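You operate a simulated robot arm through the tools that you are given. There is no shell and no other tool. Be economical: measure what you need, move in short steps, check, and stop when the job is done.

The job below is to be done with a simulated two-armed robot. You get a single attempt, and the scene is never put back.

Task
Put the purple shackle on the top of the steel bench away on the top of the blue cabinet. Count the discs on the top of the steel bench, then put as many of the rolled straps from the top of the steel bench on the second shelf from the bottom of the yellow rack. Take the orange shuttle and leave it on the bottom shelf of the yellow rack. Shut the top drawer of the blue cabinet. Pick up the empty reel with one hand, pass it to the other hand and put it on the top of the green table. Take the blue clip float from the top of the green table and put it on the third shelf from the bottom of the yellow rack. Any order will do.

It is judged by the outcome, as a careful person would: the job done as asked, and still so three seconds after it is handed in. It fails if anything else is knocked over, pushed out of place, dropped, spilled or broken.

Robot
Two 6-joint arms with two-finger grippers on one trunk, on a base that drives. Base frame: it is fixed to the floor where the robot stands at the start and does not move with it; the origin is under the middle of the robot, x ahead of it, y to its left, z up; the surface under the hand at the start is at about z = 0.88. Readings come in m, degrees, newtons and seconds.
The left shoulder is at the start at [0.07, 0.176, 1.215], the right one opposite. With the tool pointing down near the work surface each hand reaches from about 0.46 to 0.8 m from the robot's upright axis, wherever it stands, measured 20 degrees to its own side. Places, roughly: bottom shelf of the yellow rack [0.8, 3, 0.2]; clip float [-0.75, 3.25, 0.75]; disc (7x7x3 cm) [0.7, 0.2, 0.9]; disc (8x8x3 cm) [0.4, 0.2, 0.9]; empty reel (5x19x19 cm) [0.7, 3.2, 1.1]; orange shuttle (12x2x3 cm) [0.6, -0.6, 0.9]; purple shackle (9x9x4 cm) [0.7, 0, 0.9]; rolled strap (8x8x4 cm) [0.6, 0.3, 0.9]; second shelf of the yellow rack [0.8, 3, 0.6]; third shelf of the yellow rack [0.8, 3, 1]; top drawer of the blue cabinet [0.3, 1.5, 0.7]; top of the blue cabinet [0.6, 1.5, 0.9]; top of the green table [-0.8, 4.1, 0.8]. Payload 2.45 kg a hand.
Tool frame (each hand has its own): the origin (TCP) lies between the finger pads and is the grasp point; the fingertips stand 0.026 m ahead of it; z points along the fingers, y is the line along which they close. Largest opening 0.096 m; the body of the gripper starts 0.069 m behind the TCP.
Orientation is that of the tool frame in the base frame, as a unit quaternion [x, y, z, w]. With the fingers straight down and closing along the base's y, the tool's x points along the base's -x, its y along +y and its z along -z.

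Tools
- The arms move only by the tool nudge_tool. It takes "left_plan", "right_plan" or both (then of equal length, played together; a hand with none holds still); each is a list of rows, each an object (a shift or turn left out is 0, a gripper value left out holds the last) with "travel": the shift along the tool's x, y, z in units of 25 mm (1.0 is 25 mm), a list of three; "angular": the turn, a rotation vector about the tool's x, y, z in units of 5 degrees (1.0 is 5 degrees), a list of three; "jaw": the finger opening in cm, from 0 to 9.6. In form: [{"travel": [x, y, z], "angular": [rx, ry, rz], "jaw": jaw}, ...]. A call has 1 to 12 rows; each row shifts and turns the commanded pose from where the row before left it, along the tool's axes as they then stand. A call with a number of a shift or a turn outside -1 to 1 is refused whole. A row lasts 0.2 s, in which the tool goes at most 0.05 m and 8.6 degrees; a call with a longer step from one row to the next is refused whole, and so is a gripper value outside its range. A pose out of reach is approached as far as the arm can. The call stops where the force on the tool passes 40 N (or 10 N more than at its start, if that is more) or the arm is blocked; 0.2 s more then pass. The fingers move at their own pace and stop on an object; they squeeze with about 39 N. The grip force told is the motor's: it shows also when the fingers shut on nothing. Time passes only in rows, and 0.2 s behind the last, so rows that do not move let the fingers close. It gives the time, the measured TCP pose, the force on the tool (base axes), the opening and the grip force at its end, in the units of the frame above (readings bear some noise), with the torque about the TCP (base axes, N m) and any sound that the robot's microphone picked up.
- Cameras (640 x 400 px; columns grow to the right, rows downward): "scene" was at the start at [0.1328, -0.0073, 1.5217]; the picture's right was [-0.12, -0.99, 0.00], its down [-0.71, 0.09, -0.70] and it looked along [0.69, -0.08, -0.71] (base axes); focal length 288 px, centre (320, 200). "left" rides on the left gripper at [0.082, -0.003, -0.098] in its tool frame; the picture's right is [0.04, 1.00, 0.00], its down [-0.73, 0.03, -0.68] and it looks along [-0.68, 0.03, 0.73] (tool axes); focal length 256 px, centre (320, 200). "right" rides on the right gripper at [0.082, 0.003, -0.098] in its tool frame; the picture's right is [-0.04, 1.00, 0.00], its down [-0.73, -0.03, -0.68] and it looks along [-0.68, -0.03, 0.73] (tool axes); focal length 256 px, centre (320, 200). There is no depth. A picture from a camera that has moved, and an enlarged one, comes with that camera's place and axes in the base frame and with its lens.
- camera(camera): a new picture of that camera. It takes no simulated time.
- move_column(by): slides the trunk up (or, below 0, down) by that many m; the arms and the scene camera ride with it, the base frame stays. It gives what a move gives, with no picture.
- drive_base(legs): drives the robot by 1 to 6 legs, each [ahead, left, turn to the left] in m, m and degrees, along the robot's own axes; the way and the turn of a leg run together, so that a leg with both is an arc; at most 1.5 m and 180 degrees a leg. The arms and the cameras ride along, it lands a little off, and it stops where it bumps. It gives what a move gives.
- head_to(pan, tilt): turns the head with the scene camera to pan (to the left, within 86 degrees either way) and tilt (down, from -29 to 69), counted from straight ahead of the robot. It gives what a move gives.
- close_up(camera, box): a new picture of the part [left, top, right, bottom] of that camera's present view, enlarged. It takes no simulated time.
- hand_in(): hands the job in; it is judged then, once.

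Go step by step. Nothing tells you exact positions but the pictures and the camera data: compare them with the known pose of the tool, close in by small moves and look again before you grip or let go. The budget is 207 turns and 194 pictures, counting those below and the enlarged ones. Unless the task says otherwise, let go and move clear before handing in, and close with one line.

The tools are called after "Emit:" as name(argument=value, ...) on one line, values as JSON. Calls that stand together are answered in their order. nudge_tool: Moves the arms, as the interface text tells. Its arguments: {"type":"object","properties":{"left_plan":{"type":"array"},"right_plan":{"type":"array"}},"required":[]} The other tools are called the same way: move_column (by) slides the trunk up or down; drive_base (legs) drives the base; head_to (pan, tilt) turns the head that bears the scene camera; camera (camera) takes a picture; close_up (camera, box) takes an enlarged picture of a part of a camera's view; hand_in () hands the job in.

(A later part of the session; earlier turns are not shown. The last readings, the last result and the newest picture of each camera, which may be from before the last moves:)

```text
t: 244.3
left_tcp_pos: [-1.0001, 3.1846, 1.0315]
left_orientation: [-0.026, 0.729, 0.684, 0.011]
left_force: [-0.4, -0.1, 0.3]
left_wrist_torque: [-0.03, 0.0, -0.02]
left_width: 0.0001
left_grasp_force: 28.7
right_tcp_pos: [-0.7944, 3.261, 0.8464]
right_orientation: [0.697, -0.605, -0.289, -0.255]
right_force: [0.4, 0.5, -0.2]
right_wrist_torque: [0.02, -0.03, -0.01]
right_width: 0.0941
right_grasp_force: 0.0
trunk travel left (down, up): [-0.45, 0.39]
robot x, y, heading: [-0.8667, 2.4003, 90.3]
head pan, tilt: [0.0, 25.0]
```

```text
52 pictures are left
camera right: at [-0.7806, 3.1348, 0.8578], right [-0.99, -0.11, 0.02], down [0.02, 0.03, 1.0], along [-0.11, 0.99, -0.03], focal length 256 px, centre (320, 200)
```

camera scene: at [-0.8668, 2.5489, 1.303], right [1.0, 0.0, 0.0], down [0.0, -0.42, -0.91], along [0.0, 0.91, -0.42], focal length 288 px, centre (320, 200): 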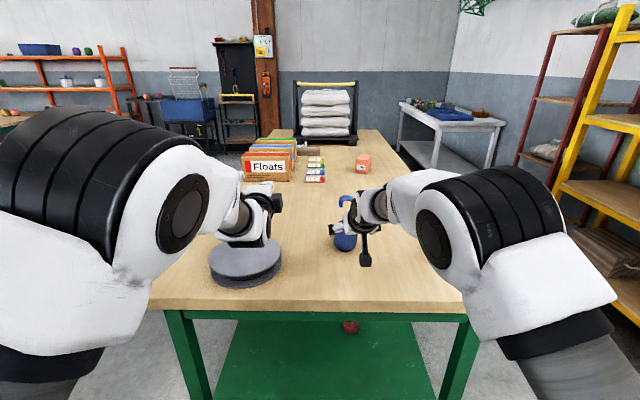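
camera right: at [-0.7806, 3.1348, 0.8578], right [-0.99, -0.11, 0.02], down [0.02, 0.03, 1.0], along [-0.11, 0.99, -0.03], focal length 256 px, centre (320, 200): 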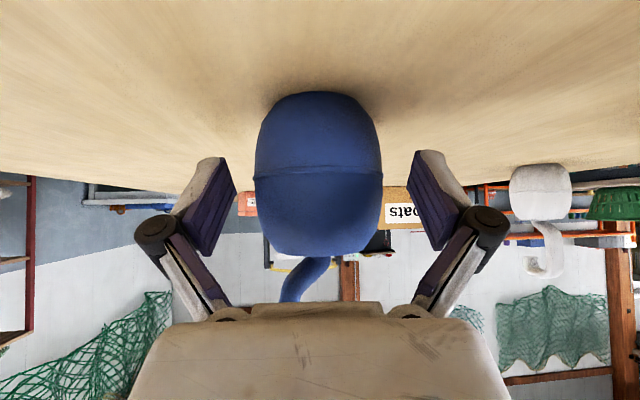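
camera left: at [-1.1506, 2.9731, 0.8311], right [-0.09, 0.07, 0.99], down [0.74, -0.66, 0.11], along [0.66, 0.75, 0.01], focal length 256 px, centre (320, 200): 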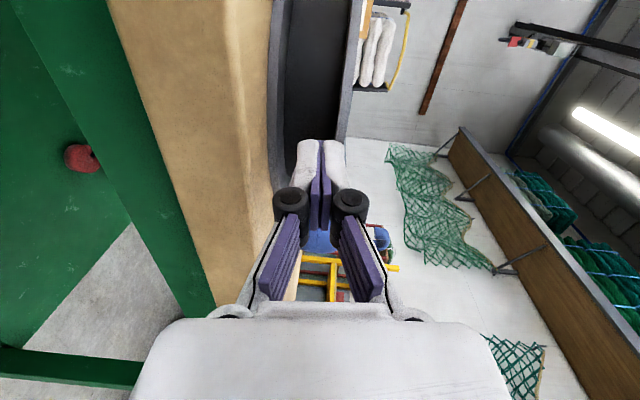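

Emit:
nudge_tool(right_plan=[{"jaw": 0}, {"jaw": 0}, {"jaw": 0}])

Emit:
nudge_tool(right_plan=[{"travel": [-0.5, 0, -0.5]}, {"travel": [-0.7, 0, -0.7]}, {"travel": [-0.7, 0, -0.7]}, {"travel": [-0.7, 0, -0.7]}, {"travel": [-0.7, 0, -0.7]}])

Emit:
camera(camera="right")

Emit:
camera(camera="scene")

```text
t: 245.1
left_tcp_pos: [-1.0007, 3.1828, 1.0331]
left_orientation: [-0.025, 0.729, 0.684, 0.011]
left_force: [-0.2, 0.0, -0.3]
left_wrist_torque: [0.02, -0.01, 0.0]
left_width: 0.0001
left_grasp_force: 28.5
right_tcp_pos: [-0.7955, 3.2583, 0.8489]
right_orientation: [0.695, -0.605, -0.289, -0.258]
right_force: [0.6, 1.5, 6.5]
right_wrist_torque: [0.21, 0.05, -0.02]
right_width: 0.0696
right_grasp_force: 39.0
trunk travel left (down, up): [-0.45, 0.39]
robot x, y, heading: [-0.8676, 2.404, 90.4]
head pan, tilt: [0.0, 25.0]
```

```text
t: 246.3
left_tcp_pos: [-1.0006, 3.1846, 1.0317]
left_orientation: [-0.025, 0.729, 0.684, 0.011]
left_force: [1.0, 0.5, -0.8]
left_wrist_torque: [-0.01, 0.02, 0.01]
left_width: 0.0002
left_grasp_force: 28.5
right_tcp_pos: [-0.7951, 3.2591, 0.9641]
right_orientation: [0.697, -0.605, -0.289, -0.255]
right_force: [-0.6, 0.5, -1.0]
right_wrist_torque: [-0.05, -0.04, -0.01]
right_width: 0.0696
right_grasp_force: 39.0
trunk travel left (down, up): [-0.45, 0.39]
robot x, y, heading: [-0.8669, 2.4038, 90.3]
head pan, tilt: [0.0, 25.0]
```

```text
51 pictures are left
camera right: at [-0.7808, 3.1329, 0.9766], right [-0.99, -0.11, 0.02], down [0.02, 0.03, 1.0], along [-0.11, 0.99, -0.03], focal length 256 px, centre (320, 200)
```

right: 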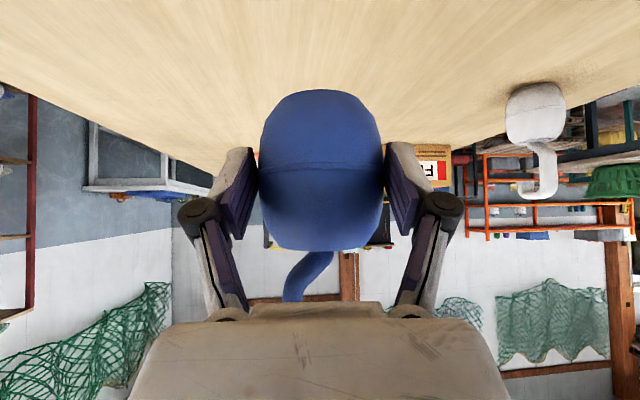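

```text
50 pictures are left
camera scene: at [-0.8668, 2.5477, 1.3032], right [1.0, 0.0, 0.0], down [0.0, -0.42, -0.91], along [0.0, 0.91, -0.42], focal length 288 px, centre (320, 200)
```

scene: 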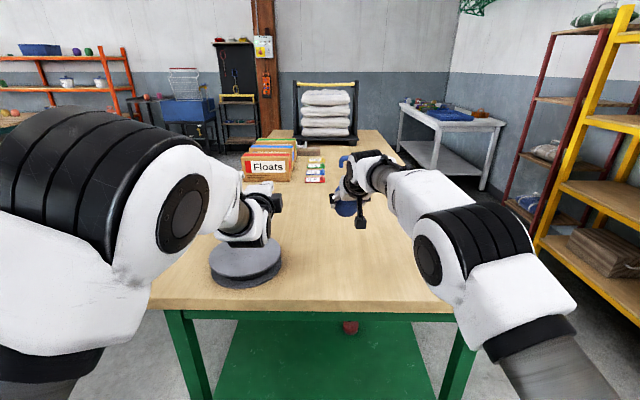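

The blue float is held. I'll back away, turn to the rack, raise the trunk and approach a free stretch of the third shelf at y about 2.7.

Emit:
drive_base(legs=[[-0.45, 0, 0], [0, 0, -90]])

Emit:
move_column(by=0.2)

Emit:
drive_base(legs=[[0, 0.8, 0], [0.45, 0, 0]])

Emit:
head_to(pan=0, tilt=25)

Emit:
camera(camera="scene")

Emit:
camera(camera="right")

```text
t: 252.9
left_tcp_pos: [-0.084, 2.0815, 1.0327]
left_orientation: [0.499, 0.532, 0.474, 0.493]
left_force: [-0.3, 0.1, -0.1]
left_wrist_torque: [0.04, 0.01, 0.01]
left_width: 0.0001
left_grasp_force: 28.6
right_tcp_pos: [-0.0105, 1.8752, 0.9655]
right_orientation: [-0.061, 0.92, 0.022, 0.385]
right_force: [0.1, 0.4, -1.4]
right_wrist_torque: [0.01, 0.02, 0.01]
right_width: 0.0698
right_grasp_force: 38.6
trunk travel left (down, up): [-0.45, 0.39]
robot x, y, heading: [-0.8685, 1.9502, -0.3]
head pan, tilt: [0.0, 25.0]
```

```text
t: 255.0
left_tcp_pos: [-0.0841, 2.0818, 1.2335]
left_orientation: [0.499, 0.532, 0.474, 0.493]
left_force: [-0.5, -0.6, -0.6]
left_wrist_torque: [0.01, 0.03, 0.02]
left_width: 0.0001
left_grasp_force: 28.8
right_tcp_pos: [-0.0116, 1.8752, 1.1641]
right_orientation: [-0.062, 0.921, 0.023, 0.385]
right_force: [-0.3, 0.2, -0.7]
right_wrist_torque: [0.03, 0.04, 0.0]
right_width: 0.0693
right_grasp_force: 39.2
trunk travel left (down, up): [-0.65, 0.19]
robot x, y, heading: [-0.8677, 1.9569, -0.1]
head pan, tilt: [0.0, 25.0]
```

```text
t: 258.2
left_tcp_pos: [-0.0766, 2.6566, 1.2311]
left_orientation: [0.502, 0.529, 0.471, 0.496]
left_force: [0.6, 0.2, -0.5]
left_wrist_torque: [0.01, -0.02, -0.06]
left_width: 0.0
left_grasp_force: 28.3
right_tcp_pos: [-0.0068, 2.4477, 1.1632]
right_orientation: [-0.055, 0.921, 0.018, 0.384]
right_force: [-0.5, 1.2, -1.0]
right_wrist_torque: [-0.06, 0.0, -0.04]
right_width: 0.0695
right_grasp_force: 38.8
trunk travel left (down, up): [-0.65, 0.19]
robot x, y, heading: [-0.8611, 2.5389, -1.0]
head pan, tilt: [0.0, 25.0]
stopped in leg 1: the robot was blocked; the commanded pose is now the measured one
```

```text
t: 258.8
left_tcp_pos: [-0.0784, 2.6564, 1.2334]
left_orientation: [0.502, 0.529, 0.471, 0.496]
left_force: [-0.2, 0.4, 0.2]
left_wrist_torque: [0.0, -0.01, -0.03]
left_width: 0.0
left_grasp_force: 28.4
right_tcp_pos: [-0.008, 2.448, 1.1651]
right_orientation: [-0.055, 0.921, 0.018, 0.385]
right_force: [-0.1, 0.4, -0.6]
right_wrist_torque: [-0.05, 0.0, -0.06]
right_width: 0.0693
right_grasp_force: 38.6
trunk travel left (down, up): [-0.65, 0.19]
robot x, y, heading: [-0.8624, 2.5375, -1.0]
head pan, tilt: [0.0, 25.0]
```

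```text
49 pictures are left
camera scene: at [-0.7168, 2.5399, 1.5031], right [-0.01, -1.0, 0.0], down [-0.42, 0.0, -0.91], along [0.91, -0.01, -0.42], focal length 288 px, centre (320, 200)
```

scene: 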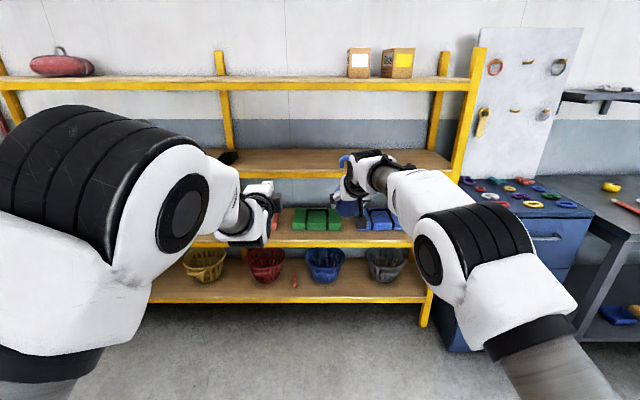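

```text
48 pictures are left
camera right: at [-0.1338, 2.4377, 1.1762], right [-0.09, 1.0, 0.02], down [0.03, -0.02, 1.0], along [1.0, 0.09, -0.03], focal length 256 px, centre (320, 200)
```

right: 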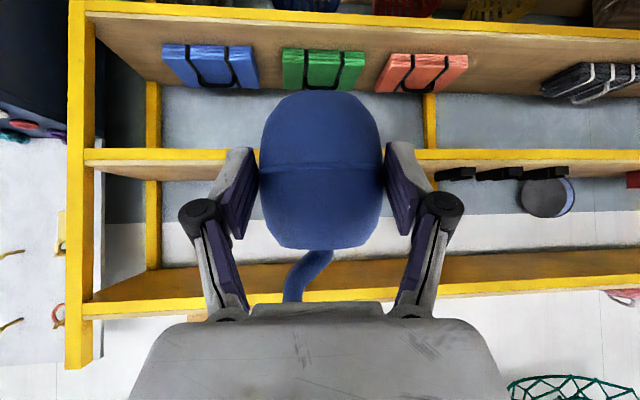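

Something blocked the sideways drive, perhaps the bin on the floor. Let me check it before going on.

Emit:
head_to(pan=86, tilt=55)

Emit:
camera(camera="scene")

```text
t: 260.4
left_tcp_pos: [-0.0777, 2.6559, 1.2331]
left_orientation: [0.502, 0.529, 0.471, 0.497]
left_force: [0.1, -0.2, -0.5]
left_wrist_torque: [-0.02, -0.02, 0.0]
left_width: 0.0
left_grasp_force: 28.6
right_tcp_pos: [-0.0076, 2.447, 1.1652]
right_orientation: [-0.055, 0.921, 0.02, 0.385]
right_force: [0.0, -0.3, 0.1]
right_wrist_torque: [-0.05, 0.02, -0.02]
right_width: 0.0694
right_grasp_force: 39.2
trunk travel left (down, up): [-0.65, 0.19]
robot x, y, heading: [-0.8624, 2.537, -0.8]
head pan, tilt: [85.9, 55.0]
```

```text
47 pictures are left
camera scene: at [-0.8033, 2.6112, 1.4592], right [1.0, -0.09, 0.0], down [-0.07, -0.82, -0.57], along [0.05, 0.57, -0.82], focal length 288 px, centre (320, 200)
```

scene: 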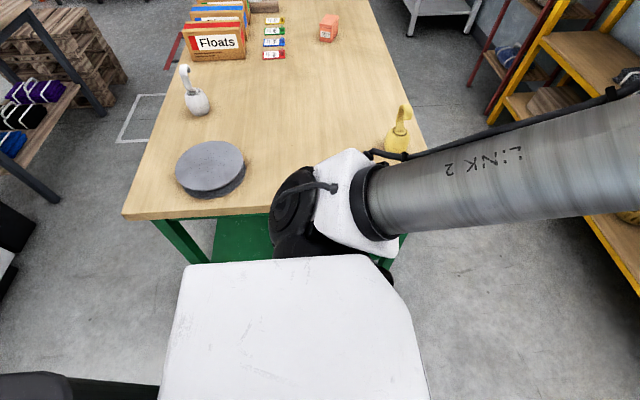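

Emit:
drive_base(legs=[[0, -0.45, 0]])

Emit:
head_to(pan=86, tilt=50)

Emit:
camera(camera="scene")

```text
t: 263.1
left_tcp_pos: [-0.084, 2.2132, 1.2334]
left_orientation: [0.5, 0.53, 0.474, 0.494]
left_force: [0.5, -0.6, 0.7]
left_wrist_torque: [0.01, -0.02, -0.02]
left_width: 0.0
left_grasp_force: 28.5
right_tcp_pos: [-0.0118, 2.0049, 1.1646]
right_orientation: [-0.058, 0.921, 0.021, 0.386]
right_force: [0.6, 0.1, -1.5]
right_wrist_torque: [-0.01, 0.0, 0.02]
right_width: 0.0695
right_grasp_force: 38.4
trunk travel left (down, up): [-0.65, 0.19]
robot x, y, heading: [-0.8682, 2.0913, -0.5]
head pan, tilt: [85.9, 55.0]
```

```text
t: 263.7
left_tcp_pos: [-0.0846, 2.2129, 1.234]
left_orientation: [0.501, 0.53, 0.474, 0.494]
left_force: [0.6, -0.6, 0.0]
left_wrist_torque: [0.03, 0.0, 0.02]
left_width: 0.0001
left_grasp_force: 29.0
right_tcp_pos: [-0.0115, 2.0056, 1.1649]
right_orientation: [-0.058, 0.921, 0.021, 0.385]
right_force: [0.2, 0.0, -1.1]
right_wrist_torque: [0.02, -0.01, 0.0]
right_width: 0.0695
right_grasp_force: 38.8
trunk travel left (down, up): [-0.65, 0.19]
robot x, y, heading: [-0.8654, 2.0902, -0.4]
head pan, tilt: [85.9, 50.0]
```

```text
46 pictures are left
camera scene: at [-0.8082, 2.1687, 1.4657], right [1.0, -0.08, 0.0], down [-0.06, -0.76, -0.64], along [0.05, 0.64, -0.77], focal length 288 px, centre (320, 200)
```

scene: 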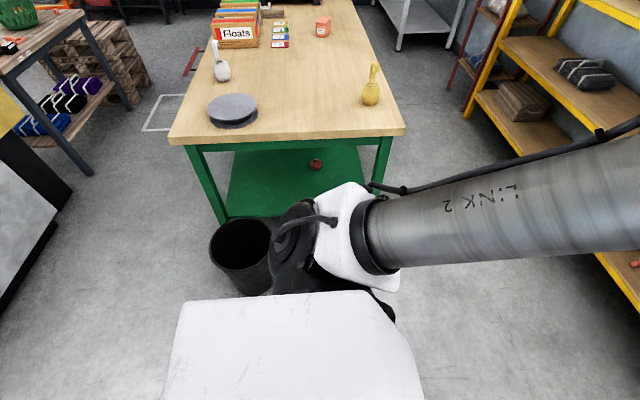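

The bin is upright and apparently where it was. I'll route further from it: forward first, then left.

Emit:
drive_base(legs=[[0.53, 0, 0], [0, 0.59, 0]])

Emit:
head_to(pan=-5, tilt=25)

Emit:
camera(camera="scene")

Emit:
camera(camera="right")

```text
t: 269.7
left_tcp_pos: [0.4616, 2.7783, 1.2321]
left_orientation: [0.502, 0.528, 0.471, 0.496]
left_force: [1.2, -1.6, 0.9]
left_wrist_torque: [0.0, 0.01, -0.04]
left_width: 0.0
left_grasp_force: 28.6
right_tcp_pos: [0.5308, 2.5697, 1.164]
right_orientation: [-0.053, 0.921, 0.019, 0.386]
right_force: [-0.4, 0.1, -0.9]
right_wrist_torque: [-0.02, 0.05, -0.01]
right_width: 0.069
right_grasp_force: 39.1
trunk travel left (down, up): [-0.65, 0.19]
robot x, y, heading: [-0.3265, 2.6636, -1.0]
head pan, tilt: [85.9, 50.0]
```

```text
t: 271.4
left_tcp_pos: [0.4602, 2.7776, 1.2328]
left_orientation: [0.503, 0.528, 0.471, 0.496]
left_force: [-0.9, 0.2, 0.5]
left_wrist_torque: [-0.01, 0.02, 0.01]
left_width: 0.0
left_grasp_force: 28.4
right_tcp_pos: [0.5301, 2.5691, 1.1654]
right_orientation: [-0.053, 0.921, 0.019, 0.386]
right_force: [-0.1, 0.7, -0.6]
right_wrist_torque: [-0.02, 0.02, 0.02]
right_width: 0.0693
right_grasp_force: 39.4
trunk travel left (down, up): [-0.65, 0.19]
robot x, y, heading: [-0.3249, 2.664, -0.9]
head pan, tilt: [-5.0, 25.0]
```

```text
45 pictures are left
camera scene: at [-0.1792, 2.6543, 1.5031], right [-0.1, -0.99, 0.0], down [-0.42, 0.04, -0.91], along [0.9, -0.09, -0.42], focal length 288 px, centre (320, 200)
```

scene: 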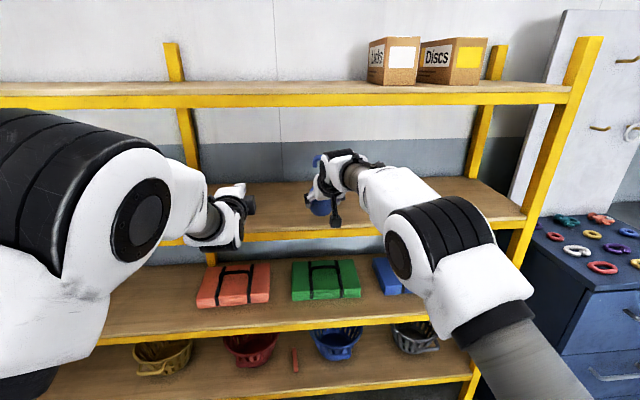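

```text
44 pictures are left
camera right: at [0.4042, 2.559, 1.1763], right [-0.09, 1.0, 0.02], down [0.03, -0.02, 1.0], along [1.0, 0.09, -0.03], focal length 256 px, centre (320, 200)
```

right: 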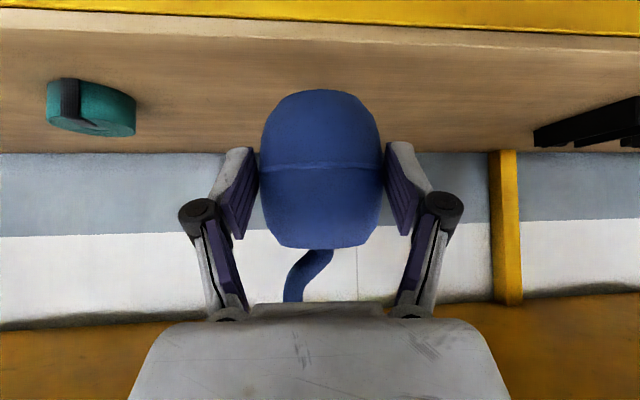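

Emit:
drive_base(legs=[[0.16, 0, 0]])

Emit:
nudge_tool(right_plan=[{"travel": [0.31, 0, 0.31]}, {"travel": [0.31, 0, 0.31]}, {"travel": [0.31, 0, 0.31]}, {"travel": [0.31, 0, 0.31]}, {"travel": [0.31, 0, 0.31]}])

Emit:
camera(camera="right")

```text
t: 272.8
left_tcp_pos: [0.618, 2.7743, 1.2336]
left_orientation: [0.504, 0.527, 0.471, 0.496]
left_force: [0.6, -0.2, 0.0]
left_wrist_torque: [-0.04, 0.02, 0.0]
left_width: 0.0
left_grasp_force: 28.4
right_tcp_pos: [0.689, 2.5668, 1.1663]
right_orientation: [-0.053, 0.921, 0.018, 0.387]
right_force: [0.1, -0.6, -0.7]
right_wrist_torque: [0.01, 0.02, 0.0]
right_width: 0.0693
right_grasp_force: 39.2
trunk travel left (down, up): [-0.65, 0.19]
robot x, y, heading: [-0.1663, 2.6614, -0.9]
head pan, tilt: [-5.0, 25.0]
```

```text
t: 274.0
left_tcp_pos: [0.6213, 2.7755, 1.2335]
left_orientation: [0.503, 0.528, 0.471, 0.496]
left_force: [0.0, -0.1, 0.6]
left_wrist_torque: [-0.02, 0.03, -0.01]
left_width: 0.0
left_grasp_force: 28.4
right_tcp_pos: [0.6915, 2.5673, 1.1082]
right_orientation: [-0.053, 0.922, 0.019, 0.384]
right_force: [0.3, 0.3, -0.8]
right_wrist_torque: [0.02, 0.06, 0.0]
right_width: 0.0692
right_grasp_force: 38.5
trunk travel left (down, up): [-0.65, 0.19]
robot x, y, heading: [-0.1666, 2.6608, -1.1]
head pan, tilt: [-5.0, 25.0]
```

```text
43 pictures are left
camera right: at [0.5644, 2.5557, 1.1205], right [-0.08, 1.0, 0.02], down [0.04, -0.02, 1.0], along [1.0, 0.09, -0.03], focal length 256 px, centre (320, 200)
```

right: 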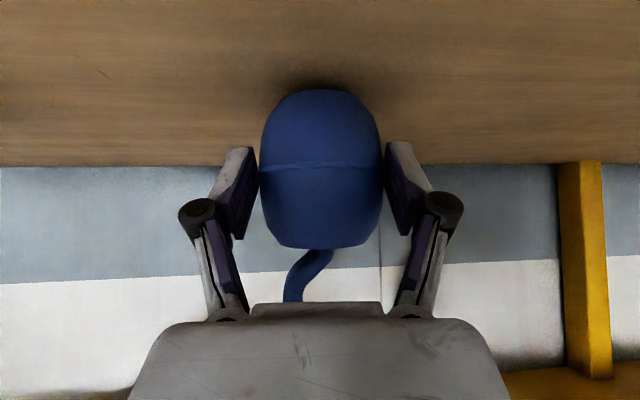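

Emit:
nudge_tool(right_plan=[{"travel": [0.1, 0, 0.1]}, {"travel": [0.1, 0, 0.1]}, {"travel": [0.1, 0, 0.1]}, {"travel": [0.08, 0, 0.08]}])

```text
t: 275.0
left_tcp_pos: [0.6198, 2.775, 1.2337]
left_orientation: [0.503, 0.528, 0.471, 0.497]
left_force: [-0.2, 0.5, 0.3]
left_wrist_torque: [0.0, 0.01, 0.0]
left_width: 0.0
left_grasp_force: 28.5
right_tcp_pos: [0.6915, 2.5649, 1.0985]
right_orientation: [-0.052, 0.92, 0.017, 0.388]
right_force: [2.7, -0.7, 8.6]
right_wrist_torque: [-0.04, -0.19, 0.01]
right_width: 0.0692
right_grasp_force: 39.0
trunk travel left (down, up): [-0.65, 0.19]
robot x, y, heading: [-0.1642, 2.6592, -1.2]
head pan, tilt: [-5.0, 25.0]
```

Contact with the shelf. Releasing and retreating.

Emit:
nudge_tool(right_plan=[{"jaw": 7.2}, {"jaw": 8}, {"jaw": 9.4}, {"jaw": 9.4}, {"travel": [0, 0, -0.7]}, {"travel": [0, 0, -0.9]}, {"travel": [0, 0, -0.9]}])

Emit:
drive_base(legs=[[-0.15, 0, 0]])

Emit:
camera(camera="right")

```text
t: 276.6
left_tcp_pos: [0.6198, 2.7747, 1.2345]
left_orientation: [0.503, 0.528, 0.471, 0.497]
left_force: [-0.3, -0.7, 0.3]
left_wrist_torque: [0.0, 0.0, -0.02]
left_width: 0.0
left_grasp_force: 28.5
right_tcp_pos: [0.6451, 2.5612, 1.1402]
right_orientation: [-0.053, 0.921, 0.018, 0.386]
right_force: [-0.8, 0.1, 0.4]
right_wrist_torque: [-0.03, -0.02, 0.03]
right_width: 0.094
right_grasp_force: 0.0
trunk travel left (down, up): [-0.65, 0.19]
robot x, y, heading: [-0.1633, 2.6628, -1.2]
head pan, tilt: [-5.0, 25.0]
```

```text
t: 278.0
left_tcp_pos: [0.475, 2.7762, 1.233]
left_orientation: [0.503, 0.528, 0.47, 0.497]
left_force: [-0.2, 0.8, -0.9]
left_wrist_torque: [0.0, -0.02, -0.04]
left_width: 0.0002
left_grasp_force: 28.8
right_tcp_pos: [0.5009, 2.5634, 1.1372]
right_orientation: [-0.052, 0.921, 0.018, 0.385]
right_force: [0.1, -0.8, -0.5]
right_wrist_torque: [0.02, -0.01, 0.0]
right_width: 0.0937
right_grasp_force: 0.1
trunk travel left (down, up): [-0.65, 0.19]
robot x, y, heading: [-0.3067, 2.6597, -1.0]
head pan, tilt: [-5.0, 25.0]
```

```text
42 pictures are left
camera right: at [0.3745, 2.5525, 1.1498], right [-0.08, 1.0, 0.02], down [0.04, -0.02, 1.0], along [1.0, 0.08, -0.03], focal length 256 px, centre (320, 200)
```

right: 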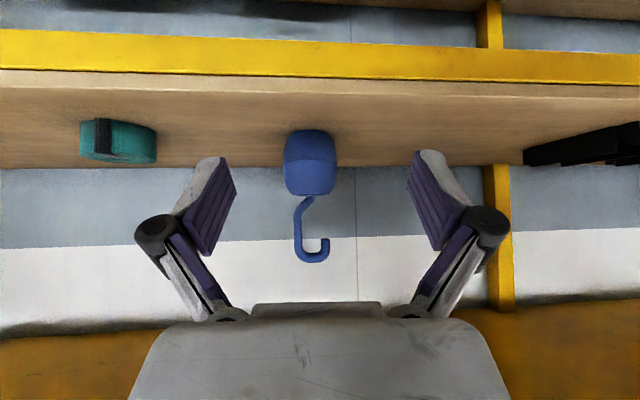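

The blue float stands on the third shelf. Next the straps: I'm backing off and driving to the bench, and re-orienting the left hand on the way.

Emit:
drive_base(legs=[[-0.17, 0, 1], [0, -1.4, 0], [0, -0.98, 0]])

Emit:
nudge_tool(left_plan=[{"angular": [0.389, 0.389, -0.83], "jaw": 9.4}, {"angular": [0.389, 0.389, -0.83]}, {"angular": [0.389, 0.389, -0.83]}, {"angular": [0.389, 0.389, -0.83]}, {"angular": [0.389, 0.389, -0.83]}, {"angular": [0.389, 0.389, -0.83]}, {"angular": [0.389, 0.389, -0.83]}, {"angular": [0.389, 0.389, -0.83]}, {"angular": [0.389, 0.389, -0.83]}, {"angular": [0.389, 0.389, -0.83]}])

Emit:
nudge_tool(left_plan=[{"angular": [0.389, 0.389, -0.83]}, {"angular": [0.389, 0.389, -0.83]}, {"angular": [0.389, 0.389, -0.83]}, {"angular": [0.389, 0.389, -0.83]}, {"angular": [0.389, 0.389, -0.83]}, {"angular": [0.389, 0.389, -0.83]}, {"angular": [0.389, 0.389, -0.83]}, {"angular": [0.389, 0.389, -0.83]}, {"angular": [0.389, 0.389, -0.83]}, {"angular": [0.389, 0.389, -0.83]}])

Emit:
head_to(pan=0, tilt=40)

Emit:
camera(camera="scene")

```text
t: 290.7
left_tcp_pos: [0.2704, 0.4022, 1.2329]
left_orientation: [0.501, 0.53, 0.472, 0.495]
left_force: [-0.1, 0.1, -1.0]
left_wrist_torque: [0.05, -0.02, 0.02]
left_width: 0.0
left_grasp_force: 28.2
right_tcp_pos: [0.2989, 0.1869, 1.139]
right_orientation: [-0.057, 0.921, 0.02, 0.386]
right_force: [-0.4, -0.8, 0.2]
right_wrist_torque: [0.01, 0.03, -0.01]
right_width: 0.094
right_grasp_force: 0.2
trunk travel left (down, up): [-0.65, 0.19]
robot x, y, heading: [-0.5164, 0.2796, -0.6]
head pan, tilt: [-5.0, 25.0]
```

```text
t: 292.9
left_tcp_pos: [0.2713, 0.4077, 1.236]
left_orientation: [0.266, 0.818, 0.248, 0.446]
left_force: [0.2, -0.3, 0.8]
left_wrist_torque: [-0.01, 0.01, -0.04]
left_width: 0.0941
left_grasp_force: 0.1
right_tcp_pos: [0.2985, 0.1873, 1.139]
right_orientation: [-0.057, 0.921, 0.021, 0.386]
right_force: [-1.0, 1.0, 0.0]
right_wrist_torque: [0.0, 0.04, -0.03]
right_width: 0.0937
right_grasp_force: 0.0
trunk travel left (down, up): [-0.65, 0.19]
robot x, y, heading: [-0.5108, 0.2821, -0.6]
head pan, tilt: [-5.0, 25.0]
```

```text
t: 295.1
left_tcp_pos: [0.2782, 0.4118, 1.2285]
left_orientation: [0.148, 0.896, 0.138, 0.396]
left_force: [-0.5, -0.9, 0.0]
left_wrist_torque: [-0.03, -0.03, 0.01]
left_width: 0.0939
left_grasp_force: 0.2
left hand out of reach, approached as far as the arm can: row 5, 6, 7, 8, 9, 10
right_tcp_pos: [0.2994, 0.1873, 1.1387]
right_orientation: [-0.057, 0.921, 0.021, 0.385]
right_force: [-0.5, 0.7, 0.3]
right_wrist_torque: [0.0, 0.02, 0.02]
right_width: 0.0941
right_grasp_force: 0.2
trunk travel left (down, up): [-0.65, 0.19]
robot x, y, heading: [-0.5125, 0.2811, -0.7]
head pan, tilt: [-5.0, 25.0]
```

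```text
t: 295.9
left_tcp_pos: [0.2766, 0.4112, 1.2286]
left_orientation: [0.148, 0.896, 0.14, 0.396]
left_force: [0.3, -0.2, 0.5]
left_wrist_torque: [0.01, 0.0, -0.01]
left_width: 0.0938
left_grasp_force: 0.1
right_tcp_pos: [0.2984, 0.1888, 1.1391]
right_orientation: [-0.057, 0.921, 0.021, 0.385]
right_force: [-0.4, 0.6, 0.4]
right_wrist_torque: [0.02, 0.03, 0.02]
right_width: 0.0939
right_grasp_force: 0.1
trunk travel left (down, up): [-0.65, 0.19]
robot x, y, heading: [-0.5101, 0.2773, -0.3]
head pan, tilt: [0.0, 40.0]
```

```text
41 pictures are left
camera scene: at [-0.3748, 0.2811, 1.4799], right [-0.01, -1.0, 0.0], down [-0.64, 0.01, -0.77], along [0.77, -0.01, -0.64], focal length 288 px, centre (320, 200)
```

scene: 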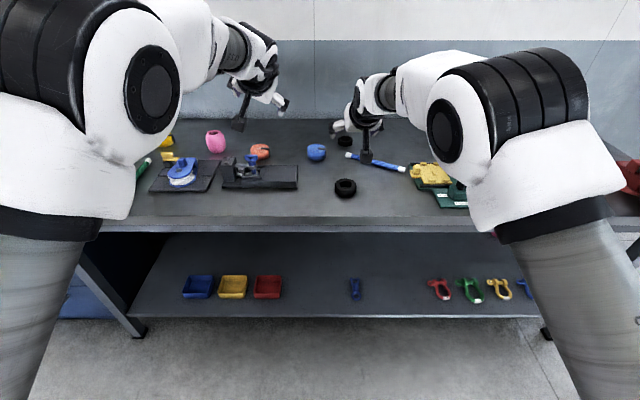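

Emit:
drive_base(legs=[[0.3, 0.11, 0]])

Emit:
nudge_tool(left_plan=[{"travel": [0.6, 0, 0.7], "angular": [0.3, 0.25, -0.72]}, {"travel": [0.6, 0, 0.7], "angular": [0.3, 0.25, -0.72]}, {"travel": [0.6, 0, 0.7], "angular": [0.3, 0.25, -0.72]}, {"travel": [0.6, 0, 0.7], "angular": [0.3, 0.25, -0.72]}, {"travel": [0.6, 0, 0.7], "angular": [0.3, 0.25, -0.72]}, {"angular": [0.3, 0.25, -0.72]}])

Emit:
camera(camera="right")

Emit:
camera(camera="left")

```text
t: 298.1
left_tcp_pos: [0.5862, 0.5187, 1.2307]
left_orientation: [0.148, 0.895, 0.138, 0.397]
left_force: [-0.8, -0.4, 0.4]
left_wrist_torque: [-0.01, -0.02, -0.01]
left_width: 0.0939
left_grasp_force: 0.1
right_tcp_pos: [0.6063, 0.296, 1.1392]
right_orientation: [-0.058, 0.921, 0.021, 0.386]
right_force: [-0.3, -0.2, 0.1]
right_wrist_torque: [-0.01, -0.02, -0.03]
right_width: 0.0936
right_grasp_force: 0.0
trunk travel left (down, up): [-0.65, 0.19]
robot x, y, heading: [-0.2024, 0.3858, -0.1]
head pan, tilt: [0.0, 40.0]
```

```text
t: 299.4
left_tcp_pos: [0.5826, 0.5531, 1.0823]
left_orientation: [0.003, 0.932, 0.034, 0.362]
left_force: [0.2, 0.0, -0.5]
left_wrist_torque: [0.01, -0.03, 0.01]
left_width: 0.094
left_grasp_force: 0.1
left hand out of reach, approached as far as the arm can: row 2, 3, 4, 5, 6
right_tcp_pos: [0.6078, 0.2962, 1.14]
right_orientation: [-0.058, 0.921, 0.021, 0.385]
right_force: [-0.1, -0.4, -0.5]
right_wrist_torque: [0.03, -0.01, 0.02]
right_width: 0.0941
right_grasp_force: 0.0
trunk travel left (down, up): [-0.65, 0.19]
robot x, y, heading: [-0.2047, 0.385, -0.5]
head pan, tilt: [0.0, 40.0]
```

```text
40 pictures are left
camera right: at [0.4806, 0.2842, 1.1511], right [-0.1, 1.0, 0.02], down [0.03, -0.02, 1.0], along [0.99, 0.1, -0.03], focal length 256 px, centre (320, 200)
```

right: 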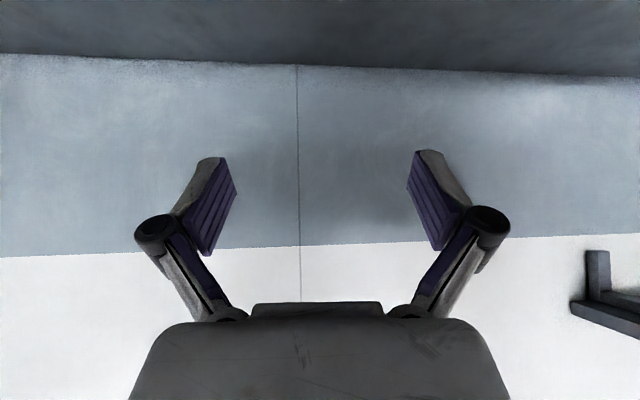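

```text
39 pictures are left
camera left: at [0.4573, 0.5474, 1.0977], right [-0.05, 1.0, 0.04], down [0.08, -0.03, 1.0], along [1.0, 0.05, -0.08], focal length 256 px, centre (320, 200)
```

left: 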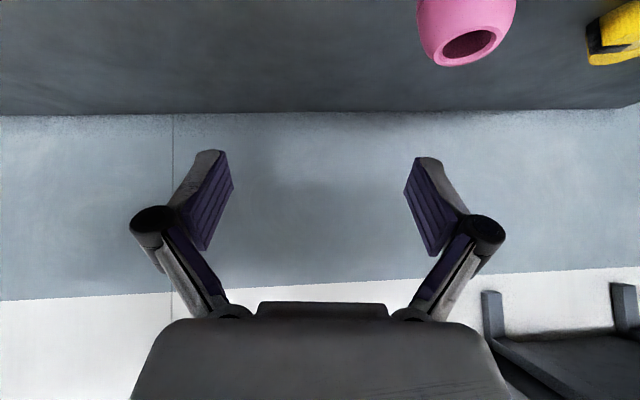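

Emit:
head_to(pan=0, tilt=42)

Emit:
close_up(camera="scene", box=[200, 100, 440, 250])

```text
t: 300.1
left_tcp_pos: [0.5835, 0.5544, 1.0805]
left_orientation: [0.003, 0.932, 0.034, 0.362]
left_force: [-0.3, 0.3, -0.2]
left_wrist_torque: [-0.04, 0.02, 0.04]
left_width: 0.0941
left_grasp_force: 0.1
right_tcp_pos: [0.6079, 0.2962, 1.1388]
right_orientation: [-0.058, 0.921, 0.021, 0.385]
right_force: [0.0, -0.8, 0.0]
right_wrist_torque: [0.0, -0.01, -0.01]
right_width: 0.0941
right_grasp_force: 0.0
trunk travel left (down, up): [-0.65, 0.19]
robot x, y, heading: [-0.2047, 0.3895, -0.2]
head pan, tilt: [0.0, 42.0]
```

```text
2.67 times, centred on (320, 175) of scene
camera zoom: at [-0.0679, 0.3877, 1.4769], right [-0.01, -1.0, 0.0], down [-0.67, 0.0, -0.74], along [0.74, 0.0, -0.67], focal length 767 px, centre (320, 267)
```

zoom: 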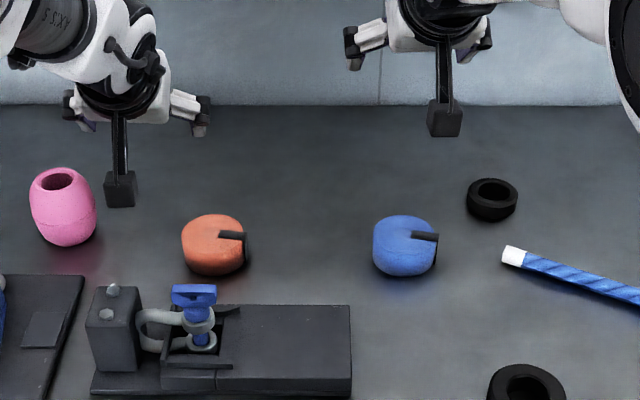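

Blue strap at about (0.611, 0.291), orange at about (0.611, 0.510). Bringing the right hand down to a pre-grasp behind the blue strap.

Emit:
drive_base(legs=[[-0.06, 0, 0]])

Emit:
nudge_tool(right_plan=[{"travel": [0.68, 0, 0.68]}, {"travel": [0.68, 0, 0.68]}, {"travel": [0.68, 0, 0.68]}, {"travel": [0.68, 0, 0.68]}, {"travel": [0.68, 0, 0.68]}, {"travel": [0.68, 0, 0.68]}, {"travel": [0.68, 0, 0.68]}])

Emit:
camera(camera="right")

Emit:
close_up(camera="scene", box=[200, 100, 440, 250])

```text
t: 301.0
left_tcp_pos: [0.5257, 0.5558, 1.0787]
left_orientation: [0.002, 0.932, 0.035, 0.361]
left_force: [0.0, 0.1, 0.0]
left_wrist_torque: [0.0, 0.03, -0.05]
left_width: 0.0938
left_grasp_force: 0.0
right_tcp_pos: [0.5501, 0.2961, 1.1372]
right_orientation: [-0.059, 0.921, 0.022, 0.384]
right_force: [0.1, 0.4, -0.6]
right_wrist_torque: [-0.01, -0.03, 0.0]
right_width: 0.0937
right_grasp_force: 0.1
trunk travel left (down, up): [-0.65, 0.19]
robot x, y, heading: [-0.2602, 0.3861, -0.5]
head pan, tilt: [0.0, 42.0]
```

```text
t: 302.6
left_tcp_pos: [0.5249, 0.5547, 1.0794]
left_orientation: [0.002, 0.931, 0.034, 0.362]
left_force: [0.1, -0.2, -1.2]
left_wrist_torque: [0.0, -0.02, 0.0]
left_width: 0.094
left_grasp_force: 0.1
right_tcp_pos: [0.5481, 0.2959, 0.9719]
right_orientation: [-0.058, 0.921, 0.021, 0.386]
right_force: [0.3, 0.0, 0.1]
right_wrist_torque: [0.02, -0.01, -0.02]
right_width: 0.094
right_grasp_force: 0.0
trunk travel left (down, up): [-0.65, 0.19]
robot x, y, heading: [-0.2628, 0.3858, -0.4]
head pan, tilt: [0.0, 42.0]
```

```text
37 pictures are left
camera right: at [0.4228, 0.2847, 0.9825], right [-0.1, 1.0, 0.02], down [0.04, -0.02, 1.0], along [0.99, 0.1, -0.03], focal length 256 px, centre (320, 200)
```

right: 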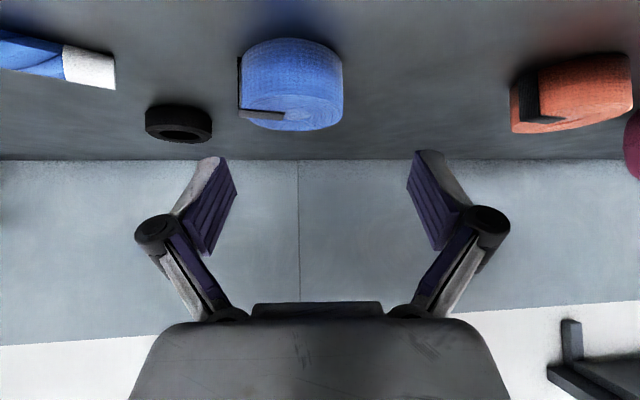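

```text
2.67 times, centred on (320, 175) of scene
camera zoom: at [-0.126, 0.3881, 1.4768], right [-0.01, -1.0, 0.0], down [-0.67, 0.0, -0.74], along [0.74, 0.0, -0.67], focal length 767 px, centre (320, 267)
```

zoom: 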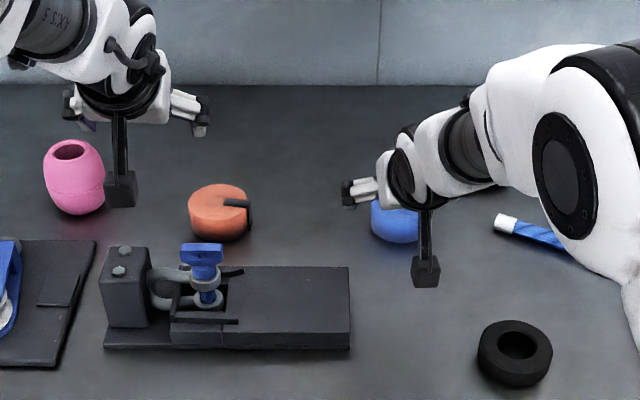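

Emit:
nudge_tool(right_plan=[{"travel": [0, -0.74, 0]}, {"travel": [0.09, 0, 0.79]}, {"travel": [0.09, 0, 0.79]}])

Emit:
camera(camera="right")

```text
t: 303.4
left_tcp_pos: [0.525, 0.5549, 1.0808]
left_orientation: [0.003, 0.931, 0.034, 0.362]
left_force: [0.5, -0.8, 0.1]
left_wrist_torque: [0.02, 0.01, 0.0]
left_width: 0.0938
left_grasp_force: 0.1
right_tcp_pos: [0.5762, 0.2795, 0.9397]
right_orientation: [-0.058, 0.921, 0.021, 0.385]
right_force: [0.9, -0.6, -1.5]
right_wrist_torque: [-0.02, -0.04, -0.02]
right_width: 0.0942
right_grasp_force: 0.3
trunk travel left (down, up): [-0.65, 0.19]
robot x, y, heading: [-0.2636, 0.3878, -0.3]
head pan, tilt: [0.0, 42.0]
```

```text
35 pictures are left
camera right: at [0.4494, 0.2681, 0.951], right [-0.1, 1.0, 0.02], down [0.04, -0.02, 1.0], along [0.99, 0.1, -0.03], focal length 256 px, centre (320, 200)
```

right: 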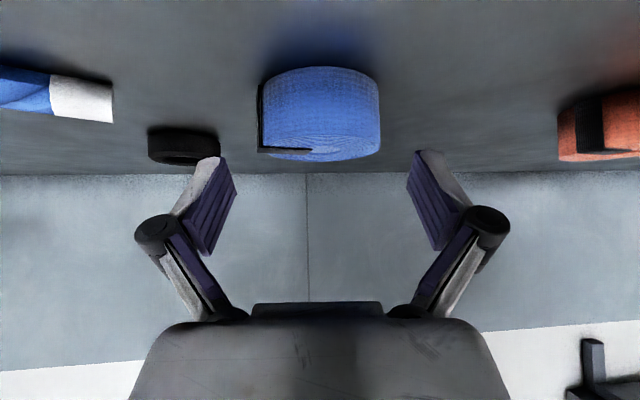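

Emit:
nudge_tool(right_plan=[{"travel": [0.07, 0, 0.75]}, {"travel": [0.07, 0, 0.75]}, {"jaw": 0}, {"jaw": 0}, {"jaw": 0}])

Emit:
nudge_tool(right_plan=[{"travel": [-0.3, 0, -0.3]}, {"travel": [-0.68, 0, -0.68]}, {"travel": [-0.68, 0, -0.68]}, {"travel": [-0.68, 0, -0.68]}, {"travel": [-0.68, 0, -0.68]}, {"travel": [-0.68, 0, -0.68]}])

Emit:
camera(camera="right")

```text
t: 304.6
left_tcp_pos: [0.5234, 0.5544, 1.08]
left_orientation: [0.002, 0.932, 0.034, 0.361]
left_force: [0.1, 0.6, -0.3]
left_wrist_torque: [0.0, -0.04, 0.01]
left_width: 0.0942
left_grasp_force: 0.1
right_tcp_pos: [0.6011, 0.2837, 0.9115]
right_orientation: [-0.059, 0.921, 0.021, 0.385]
right_force: [-0.7, -0.2, -0.9]
right_wrist_torque: [0.03, 0.0, 0.03]
right_width: 0.0752
right_grasp_force: 39.1
trunk travel left (down, up): [-0.65, 0.19]
robot x, y, heading: [-0.2653, 0.3871, -0.0]
head pan, tilt: [0.0, 42.0]
```

```text
t: 306.0
left_tcp_pos: [0.5235, 0.5548, 1.0802]
left_orientation: [0.002, 0.931, 0.034, 0.362]
left_force: [0.3, -1.2, -0.4]
left_wrist_torque: [0.01, -0.01, 0.02]
left_width: 0.0938
left_grasp_force: 0.0
right_tcp_pos: [0.5982, 0.2853, 1.0413]
right_orientation: [-0.059, 0.921, 0.021, 0.385]
right_force: [0.2, -0.6, -3.1]
right_wrist_torque: [0.01, 0.0, 0.0]
right_width: 0.075
right_grasp_force: 38.7
trunk travel left (down, up): [-0.65, 0.19]
robot x, y, heading: [-0.2621, 0.3879, -0.1]
head pan, tilt: [0.0, 42.0]
```

```text
34 pictures are left
camera right: at [0.4715, 0.2733, 1.0534], right [-0.1, 1.0, 0.02], down [0.03, -0.02, 1.0], along [0.99, 0.1, -0.03], focal length 256 px, centre (320, 200)
```

right: 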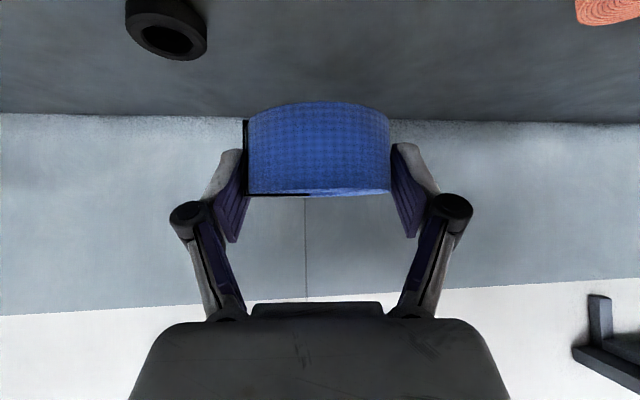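

The blue strap is held. The orange one sits right behind a clamp, so I'll take the yellow strap as the second. Moving there with the left hand.

Emit:
nudge_tool(right_plan=[{"travel": [-0.68, 0, -0.68]}, {"travel": [-0.68, 0, -0.68]}, {"travel": [-0.68, 0, -0.68]}])

Emit:
drive_base(legs=[[0, 0.36, 0], [0.1, 0, 0]])

Emit:
camera(camera="scene")

Emit:
camera(camera="left")

```text
t: 306.8
left_tcp_pos: [0.5236, 0.5547, 1.081]
left_orientation: [0.003, 0.931, 0.034, 0.362]
left_force: [0.5, -0.6, 0.0]
left_wrist_torque: [0.02, -0.01, 0.01]
left_width: 0.0939
left_grasp_force: 0.1
right_tcp_pos: [0.5988, 0.2852, 1.1138]
right_orientation: [-0.059, 0.921, 0.021, 0.384]
right_force: [0.4, -0.8, -1.9]
right_wrist_torque: [0.01, 0.04, -0.01]
right_width: 0.0749
right_grasp_force: 39.1
trunk travel left (down, up): [-0.65, 0.19]
robot x, y, heading: [-0.2612, 0.3881, -0.0]
head pan, tilt: [0.0, 42.0]
```

```text
t: 309.9
left_tcp_pos: [0.6255, 0.9157, 1.0804]
left_orientation: [0.0, 0.931, 0.035, 0.363]
left_force: [0.7, 0.1, 0.4]
left_wrist_torque: [0.01, 0.01, -0.02]
left_width: 0.0939
left_grasp_force: 0.0
right_tcp_pos: [0.7004, 0.6454, 1.1135]
right_orientation: [-0.061, 0.92, 0.023, 0.386]
right_force: [0.6, 0.0, -2.5]
right_wrist_torque: [-0.01, 0.0, 0.0]
right_width: 0.0745
right_grasp_force: 38.9
trunk travel left (down, up): [-0.65, 0.19]
robot x, y, heading: [-0.1623, 0.7474, 0.2]
head pan, tilt: [0.0, 42.0]
```

```text
33 pictures are left
camera scene: at [-0.026, 0.7467, 1.477], right [0.0, -1.0, 0.0], down [-0.67, 0.0, -0.74], along [0.74, 0.0, -0.67], focal length 288 px, centre (320, 200)
```

scene: 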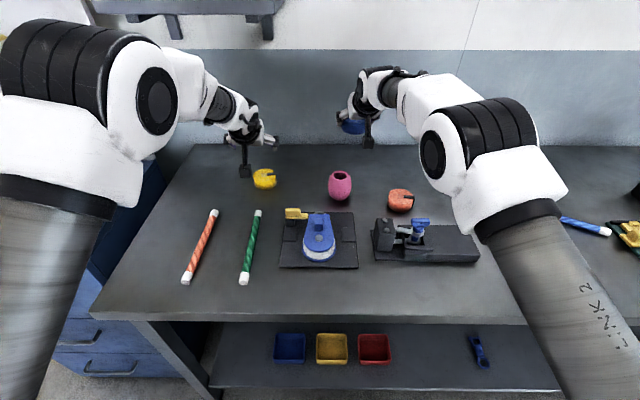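

```text
32 pictures are left
camera left: at [0.4985, 0.9093, 1.0974], right [-0.05, 1.0, 0.04], down [0.08, -0.03, 1.0], along [1.0, 0.06, -0.08], focal length 256 px, centre (320, 200)
```

left: 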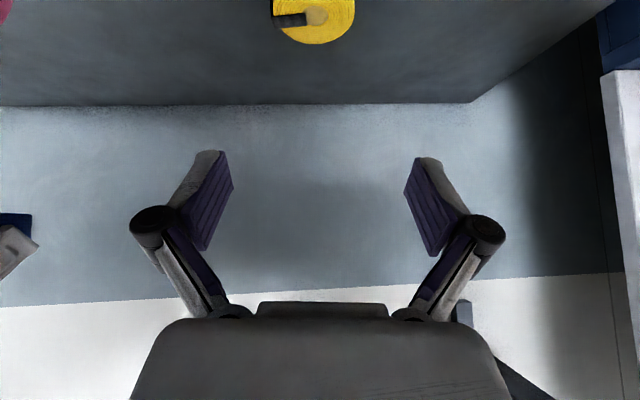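

Emit:
nudge_tool(left_plan=[{"travel": [0.628, 0, 0.916]}, {"travel": [0.628, 0, 0.916]}, {"travel": [0.628, 0, 0.916]}, {"travel": [0.628, 0, 0.916]}])

Emit:
camera(camera="left")

```text
t: 310.9
left_tcp_pos: [0.6407, 0.9242, 0.9711]
left_orientation: [0.0, 0.932, 0.035, 0.362]
left_force: [0.1, 0.2, -0.3]
left_wrist_torque: [0.0, 0.0, 0.02]
left_width: 0.0939
left_grasp_force: 0.0
right_tcp_pos: [0.7011, 0.647, 1.1133]
right_orientation: [-0.061, 0.92, 0.022, 0.386]
right_force: [0.5, -0.1, -0.9]
right_wrist_torque: [0.0, 0.05, 0.0]
right_width: 0.0746
right_grasp_force: 38.9
trunk travel left (down, up): [-0.65, 0.19]
robot x, y, heading: [-0.1619, 0.7444, -0.1]
head pan, tilt: [0.0, 42.0]
```

```text
31 pictures are left
camera left: at [0.5141, 0.9179, 0.9877], right [-0.05, 1.0, 0.04], down [0.08, -0.03, 1.0], along [1.0, 0.06, -0.08], focal length 256 px, centre (320, 200)
```

left: 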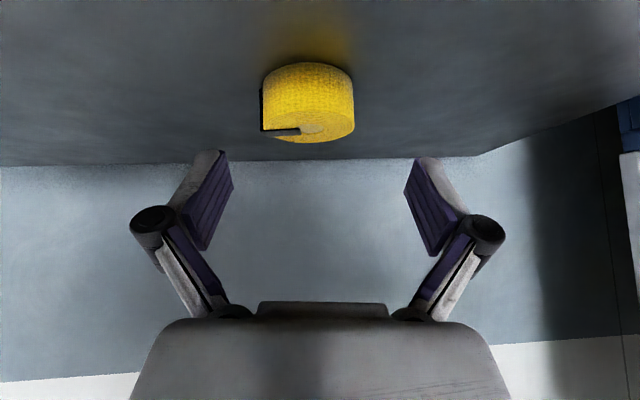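

Emit:
nudge_tool(left_plan=[{"travel": [0, -0.12, 0.8]}, {"travel": [0, -0.12, 0.8]}, {"travel": [0, -0.12, 0.8]}, {"travel": [0, -0.05, 0.78]}])

Emit:
camera(camera="left")

```text
t: 311.9
left_tcp_pos: [0.6916, 0.9198, 0.911]
left_orientation: [0.001, 0.931, 0.035, 0.362]
left_force: [-0.5, 0.4, -0.1]
left_wrist_torque: [0.01, 0.0, -0.02]
left_width: 0.0939
left_grasp_force: 0.0
right_tcp_pos: [0.7017, 0.6461, 1.1122]
right_orientation: [-0.061, 0.921, 0.022, 0.385]
right_force: [-0.2, -0.6, -2.1]
right_wrist_torque: [0.0, 0.02, 0.02]
right_width: 0.0747
right_grasp_force: 38.9
trunk travel left (down, up): [-0.65, 0.19]
robot x, y, heading: [-0.1592, 0.7445, 0.0]
head pan, tilt: [0.0, 42.0]
```

```text
30 pictures are left
camera left: at [0.5677, 0.9118, 0.9282], right [-0.05, 1.0, 0.04], down [0.08, -0.03, 1.0], along [0.99, 0.06, -0.08], focal length 256 px, centre (320, 200)
```

left: 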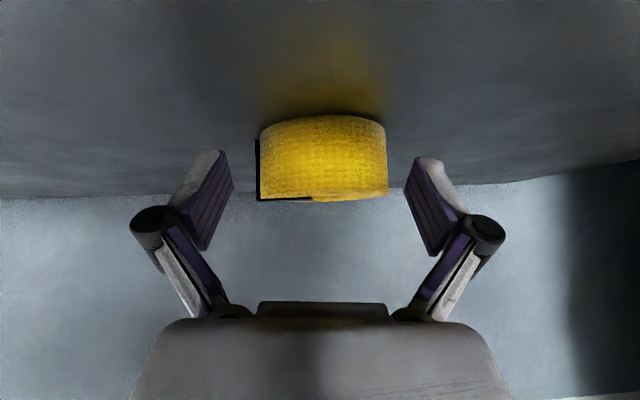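

Emit:
nudge_tool(left_plan=[{"travel": [-0.36, 0, 0.31]}, {"jaw": 0}, {"jaw": 0}, {"jaw": 0}])

Emit:
nudge_tool(left_plan=[{"travel": [-0.3, 0, -0.3]}, {"travel": [-0.65, 0, -0.7]}, {"travel": [-0.65, 0, -0.7]}, {"travel": [-0.65, 0, -0.7]}, {"travel": [-0.65, 0, -0.7]}, {"travel": [-0.65, 0, -0.7]}])

Emit:
camera(camera="left")

```text
t: 312.9
left_tcp_pos: [0.7062, 0.9181, 0.9135]
left_orientation: [0.0, 0.932, 0.035, 0.362]
left_force: [1.8, 2.5, 2.9]
left_wrist_torque: [-0.1, -0.1, 0.05]
left_width: 0.0748
left_grasp_force: 38.4
right_tcp_pos: [0.7007, 0.6462, 1.1142]
right_orientation: [-0.061, 0.921, 0.022, 0.385]
right_force: [0.4, -0.2, -2.0]
right_wrist_torque: [0.04, 0.02, 0.0]
right_width: 0.0748
right_grasp_force: 38.9
trunk travel left (down, up): [-0.65, 0.19]
robot x, y, heading: [-0.1629, 0.7415, 0.1]
head pan, tilt: [0.0, 42.0]
```

```text
t: 314.3
left_tcp_pos: [0.7032, 0.9109, 1.0407]
left_orientation: [-0.001, 0.93, 0.04, 0.364]
left_force: [-0.6, -0.2, -2.4]
left_wrist_torque: [0.0, 0.03, -0.01]
left_width: 0.0751
left_grasp_force: 39.1
left hand out of reach, approached as far as the arm can: row 6
right_tcp_pos: [0.7011, 0.6453, 1.1136]
right_orientation: [-0.06, 0.92, 0.022, 0.386]
right_force: [0.2, -0.9, -1.7]
right_wrist_torque: [0.0, 0.01, -0.02]
right_width: 0.0746
right_grasp_force: 38.9
trunk travel left (down, up): [-0.65, 0.19]
robot x, y, heading: [-0.1587, 0.7447, -0.2]
head pan, tilt: [0.0, 42.0]
```

```text
29 pictures are left
camera left: at [0.5774, 0.9016, 1.0561], right [-0.06, 1.0, 0.05], down [0.08, -0.04, 1.0], along [1.0, 0.06, -0.07], focal length 256 px, centre (320, 200)
```

left: 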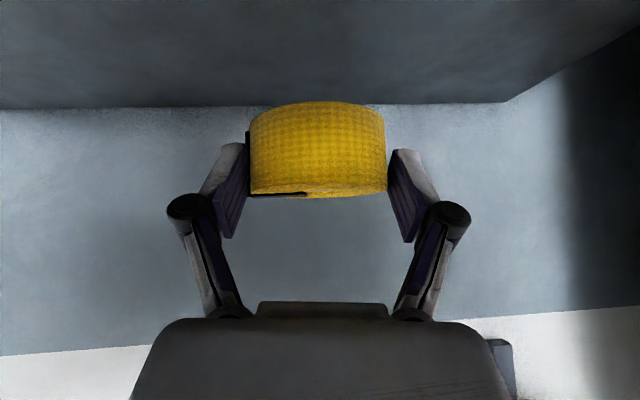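

Both straps are held. I'll back away from the bench, draw the hands in closer together, then drive to the rack; the wide gap on the second shelf is at y about 3.1-3.5.

Emit:
drive_base(legs=[[-0.4, 0, 0]])

Emit:
nudge_tool(right_plan=[{"travel": [0.88, 0.367, -0.2]}, {"travel": [0.88, 0.367, -0.2]}, {"travel": [0.88, 0.367, -0.2]}, {"travel": [0.88, 0.367, -0.2]}, {"travel": [0.88, 0.367, -0.2]}, {"travel": [0.88, 0.367, -0.2]}], left_plan=[{"travel": [0.583, -0.28, -0.56]}, {"travel": [0.583, -0.28, -0.56]}, {"travel": [0.583, -0.28, -0.56]}, {"travel": [0.583, -0.28, -0.56]}, {"travel": [0.583, -0.28, -0.56]}, {"travel": [0.583, -0.28, -0.56]}])

```text
t: 316.8
left_tcp_pos: [0.3063, 0.912, 1.0377]
left_orientation: [-0.002, 0.93, 0.039, 0.364]
left_force: [0.2, 0.7, -2.1]
left_wrist_torque: [0.0, 0.03, 0.05]
left_width: 0.075
left_grasp_force: 39.2
right_tcp_pos: [0.3041, 0.6485, 1.1118]
right_orientation: [-0.063, 0.921, 0.024, 0.385]
right_force: [-0.3, 0.6, -2.1]
right_wrist_torque: [0.02, -0.01, 0.01]
right_width: 0.0746
right_grasp_force: 38.8
trunk travel left (down, up): [-0.65, 0.19]
robot x, y, heading: [-0.5585, 0.7436, 0.3]
head pan, tilt: [0.0, 42.0]
```

```text
t: 318.2
left_tcp_pos: [0.1851, 0.8646, 1.0396]
left_orientation: [-0.003, 0.93, 0.041, 0.365]
left_force: [-0.4, -0.1, -2.5]
left_wrist_torque: [0.01, -0.04, 0.03]
left_width: 0.0748
left_grasp_force: 38.9
right_tcp_pos: [0.1855, 0.6719, 1.0303]
right_orientation: [-0.045, 0.925, 0.029, 0.377]
right_force: [0.2, -0.2, -1.0]
right_wrist_torque: [-0.02, 0.0, 0.01]
right_width: 0.0745
right_grasp_force: 38.6
trunk travel left (down, up): [-0.65, 0.19]
robot x, y, heading: [-0.5575, 0.7423, 0.2]
head pan, tilt: [0.0, 42.0]
```

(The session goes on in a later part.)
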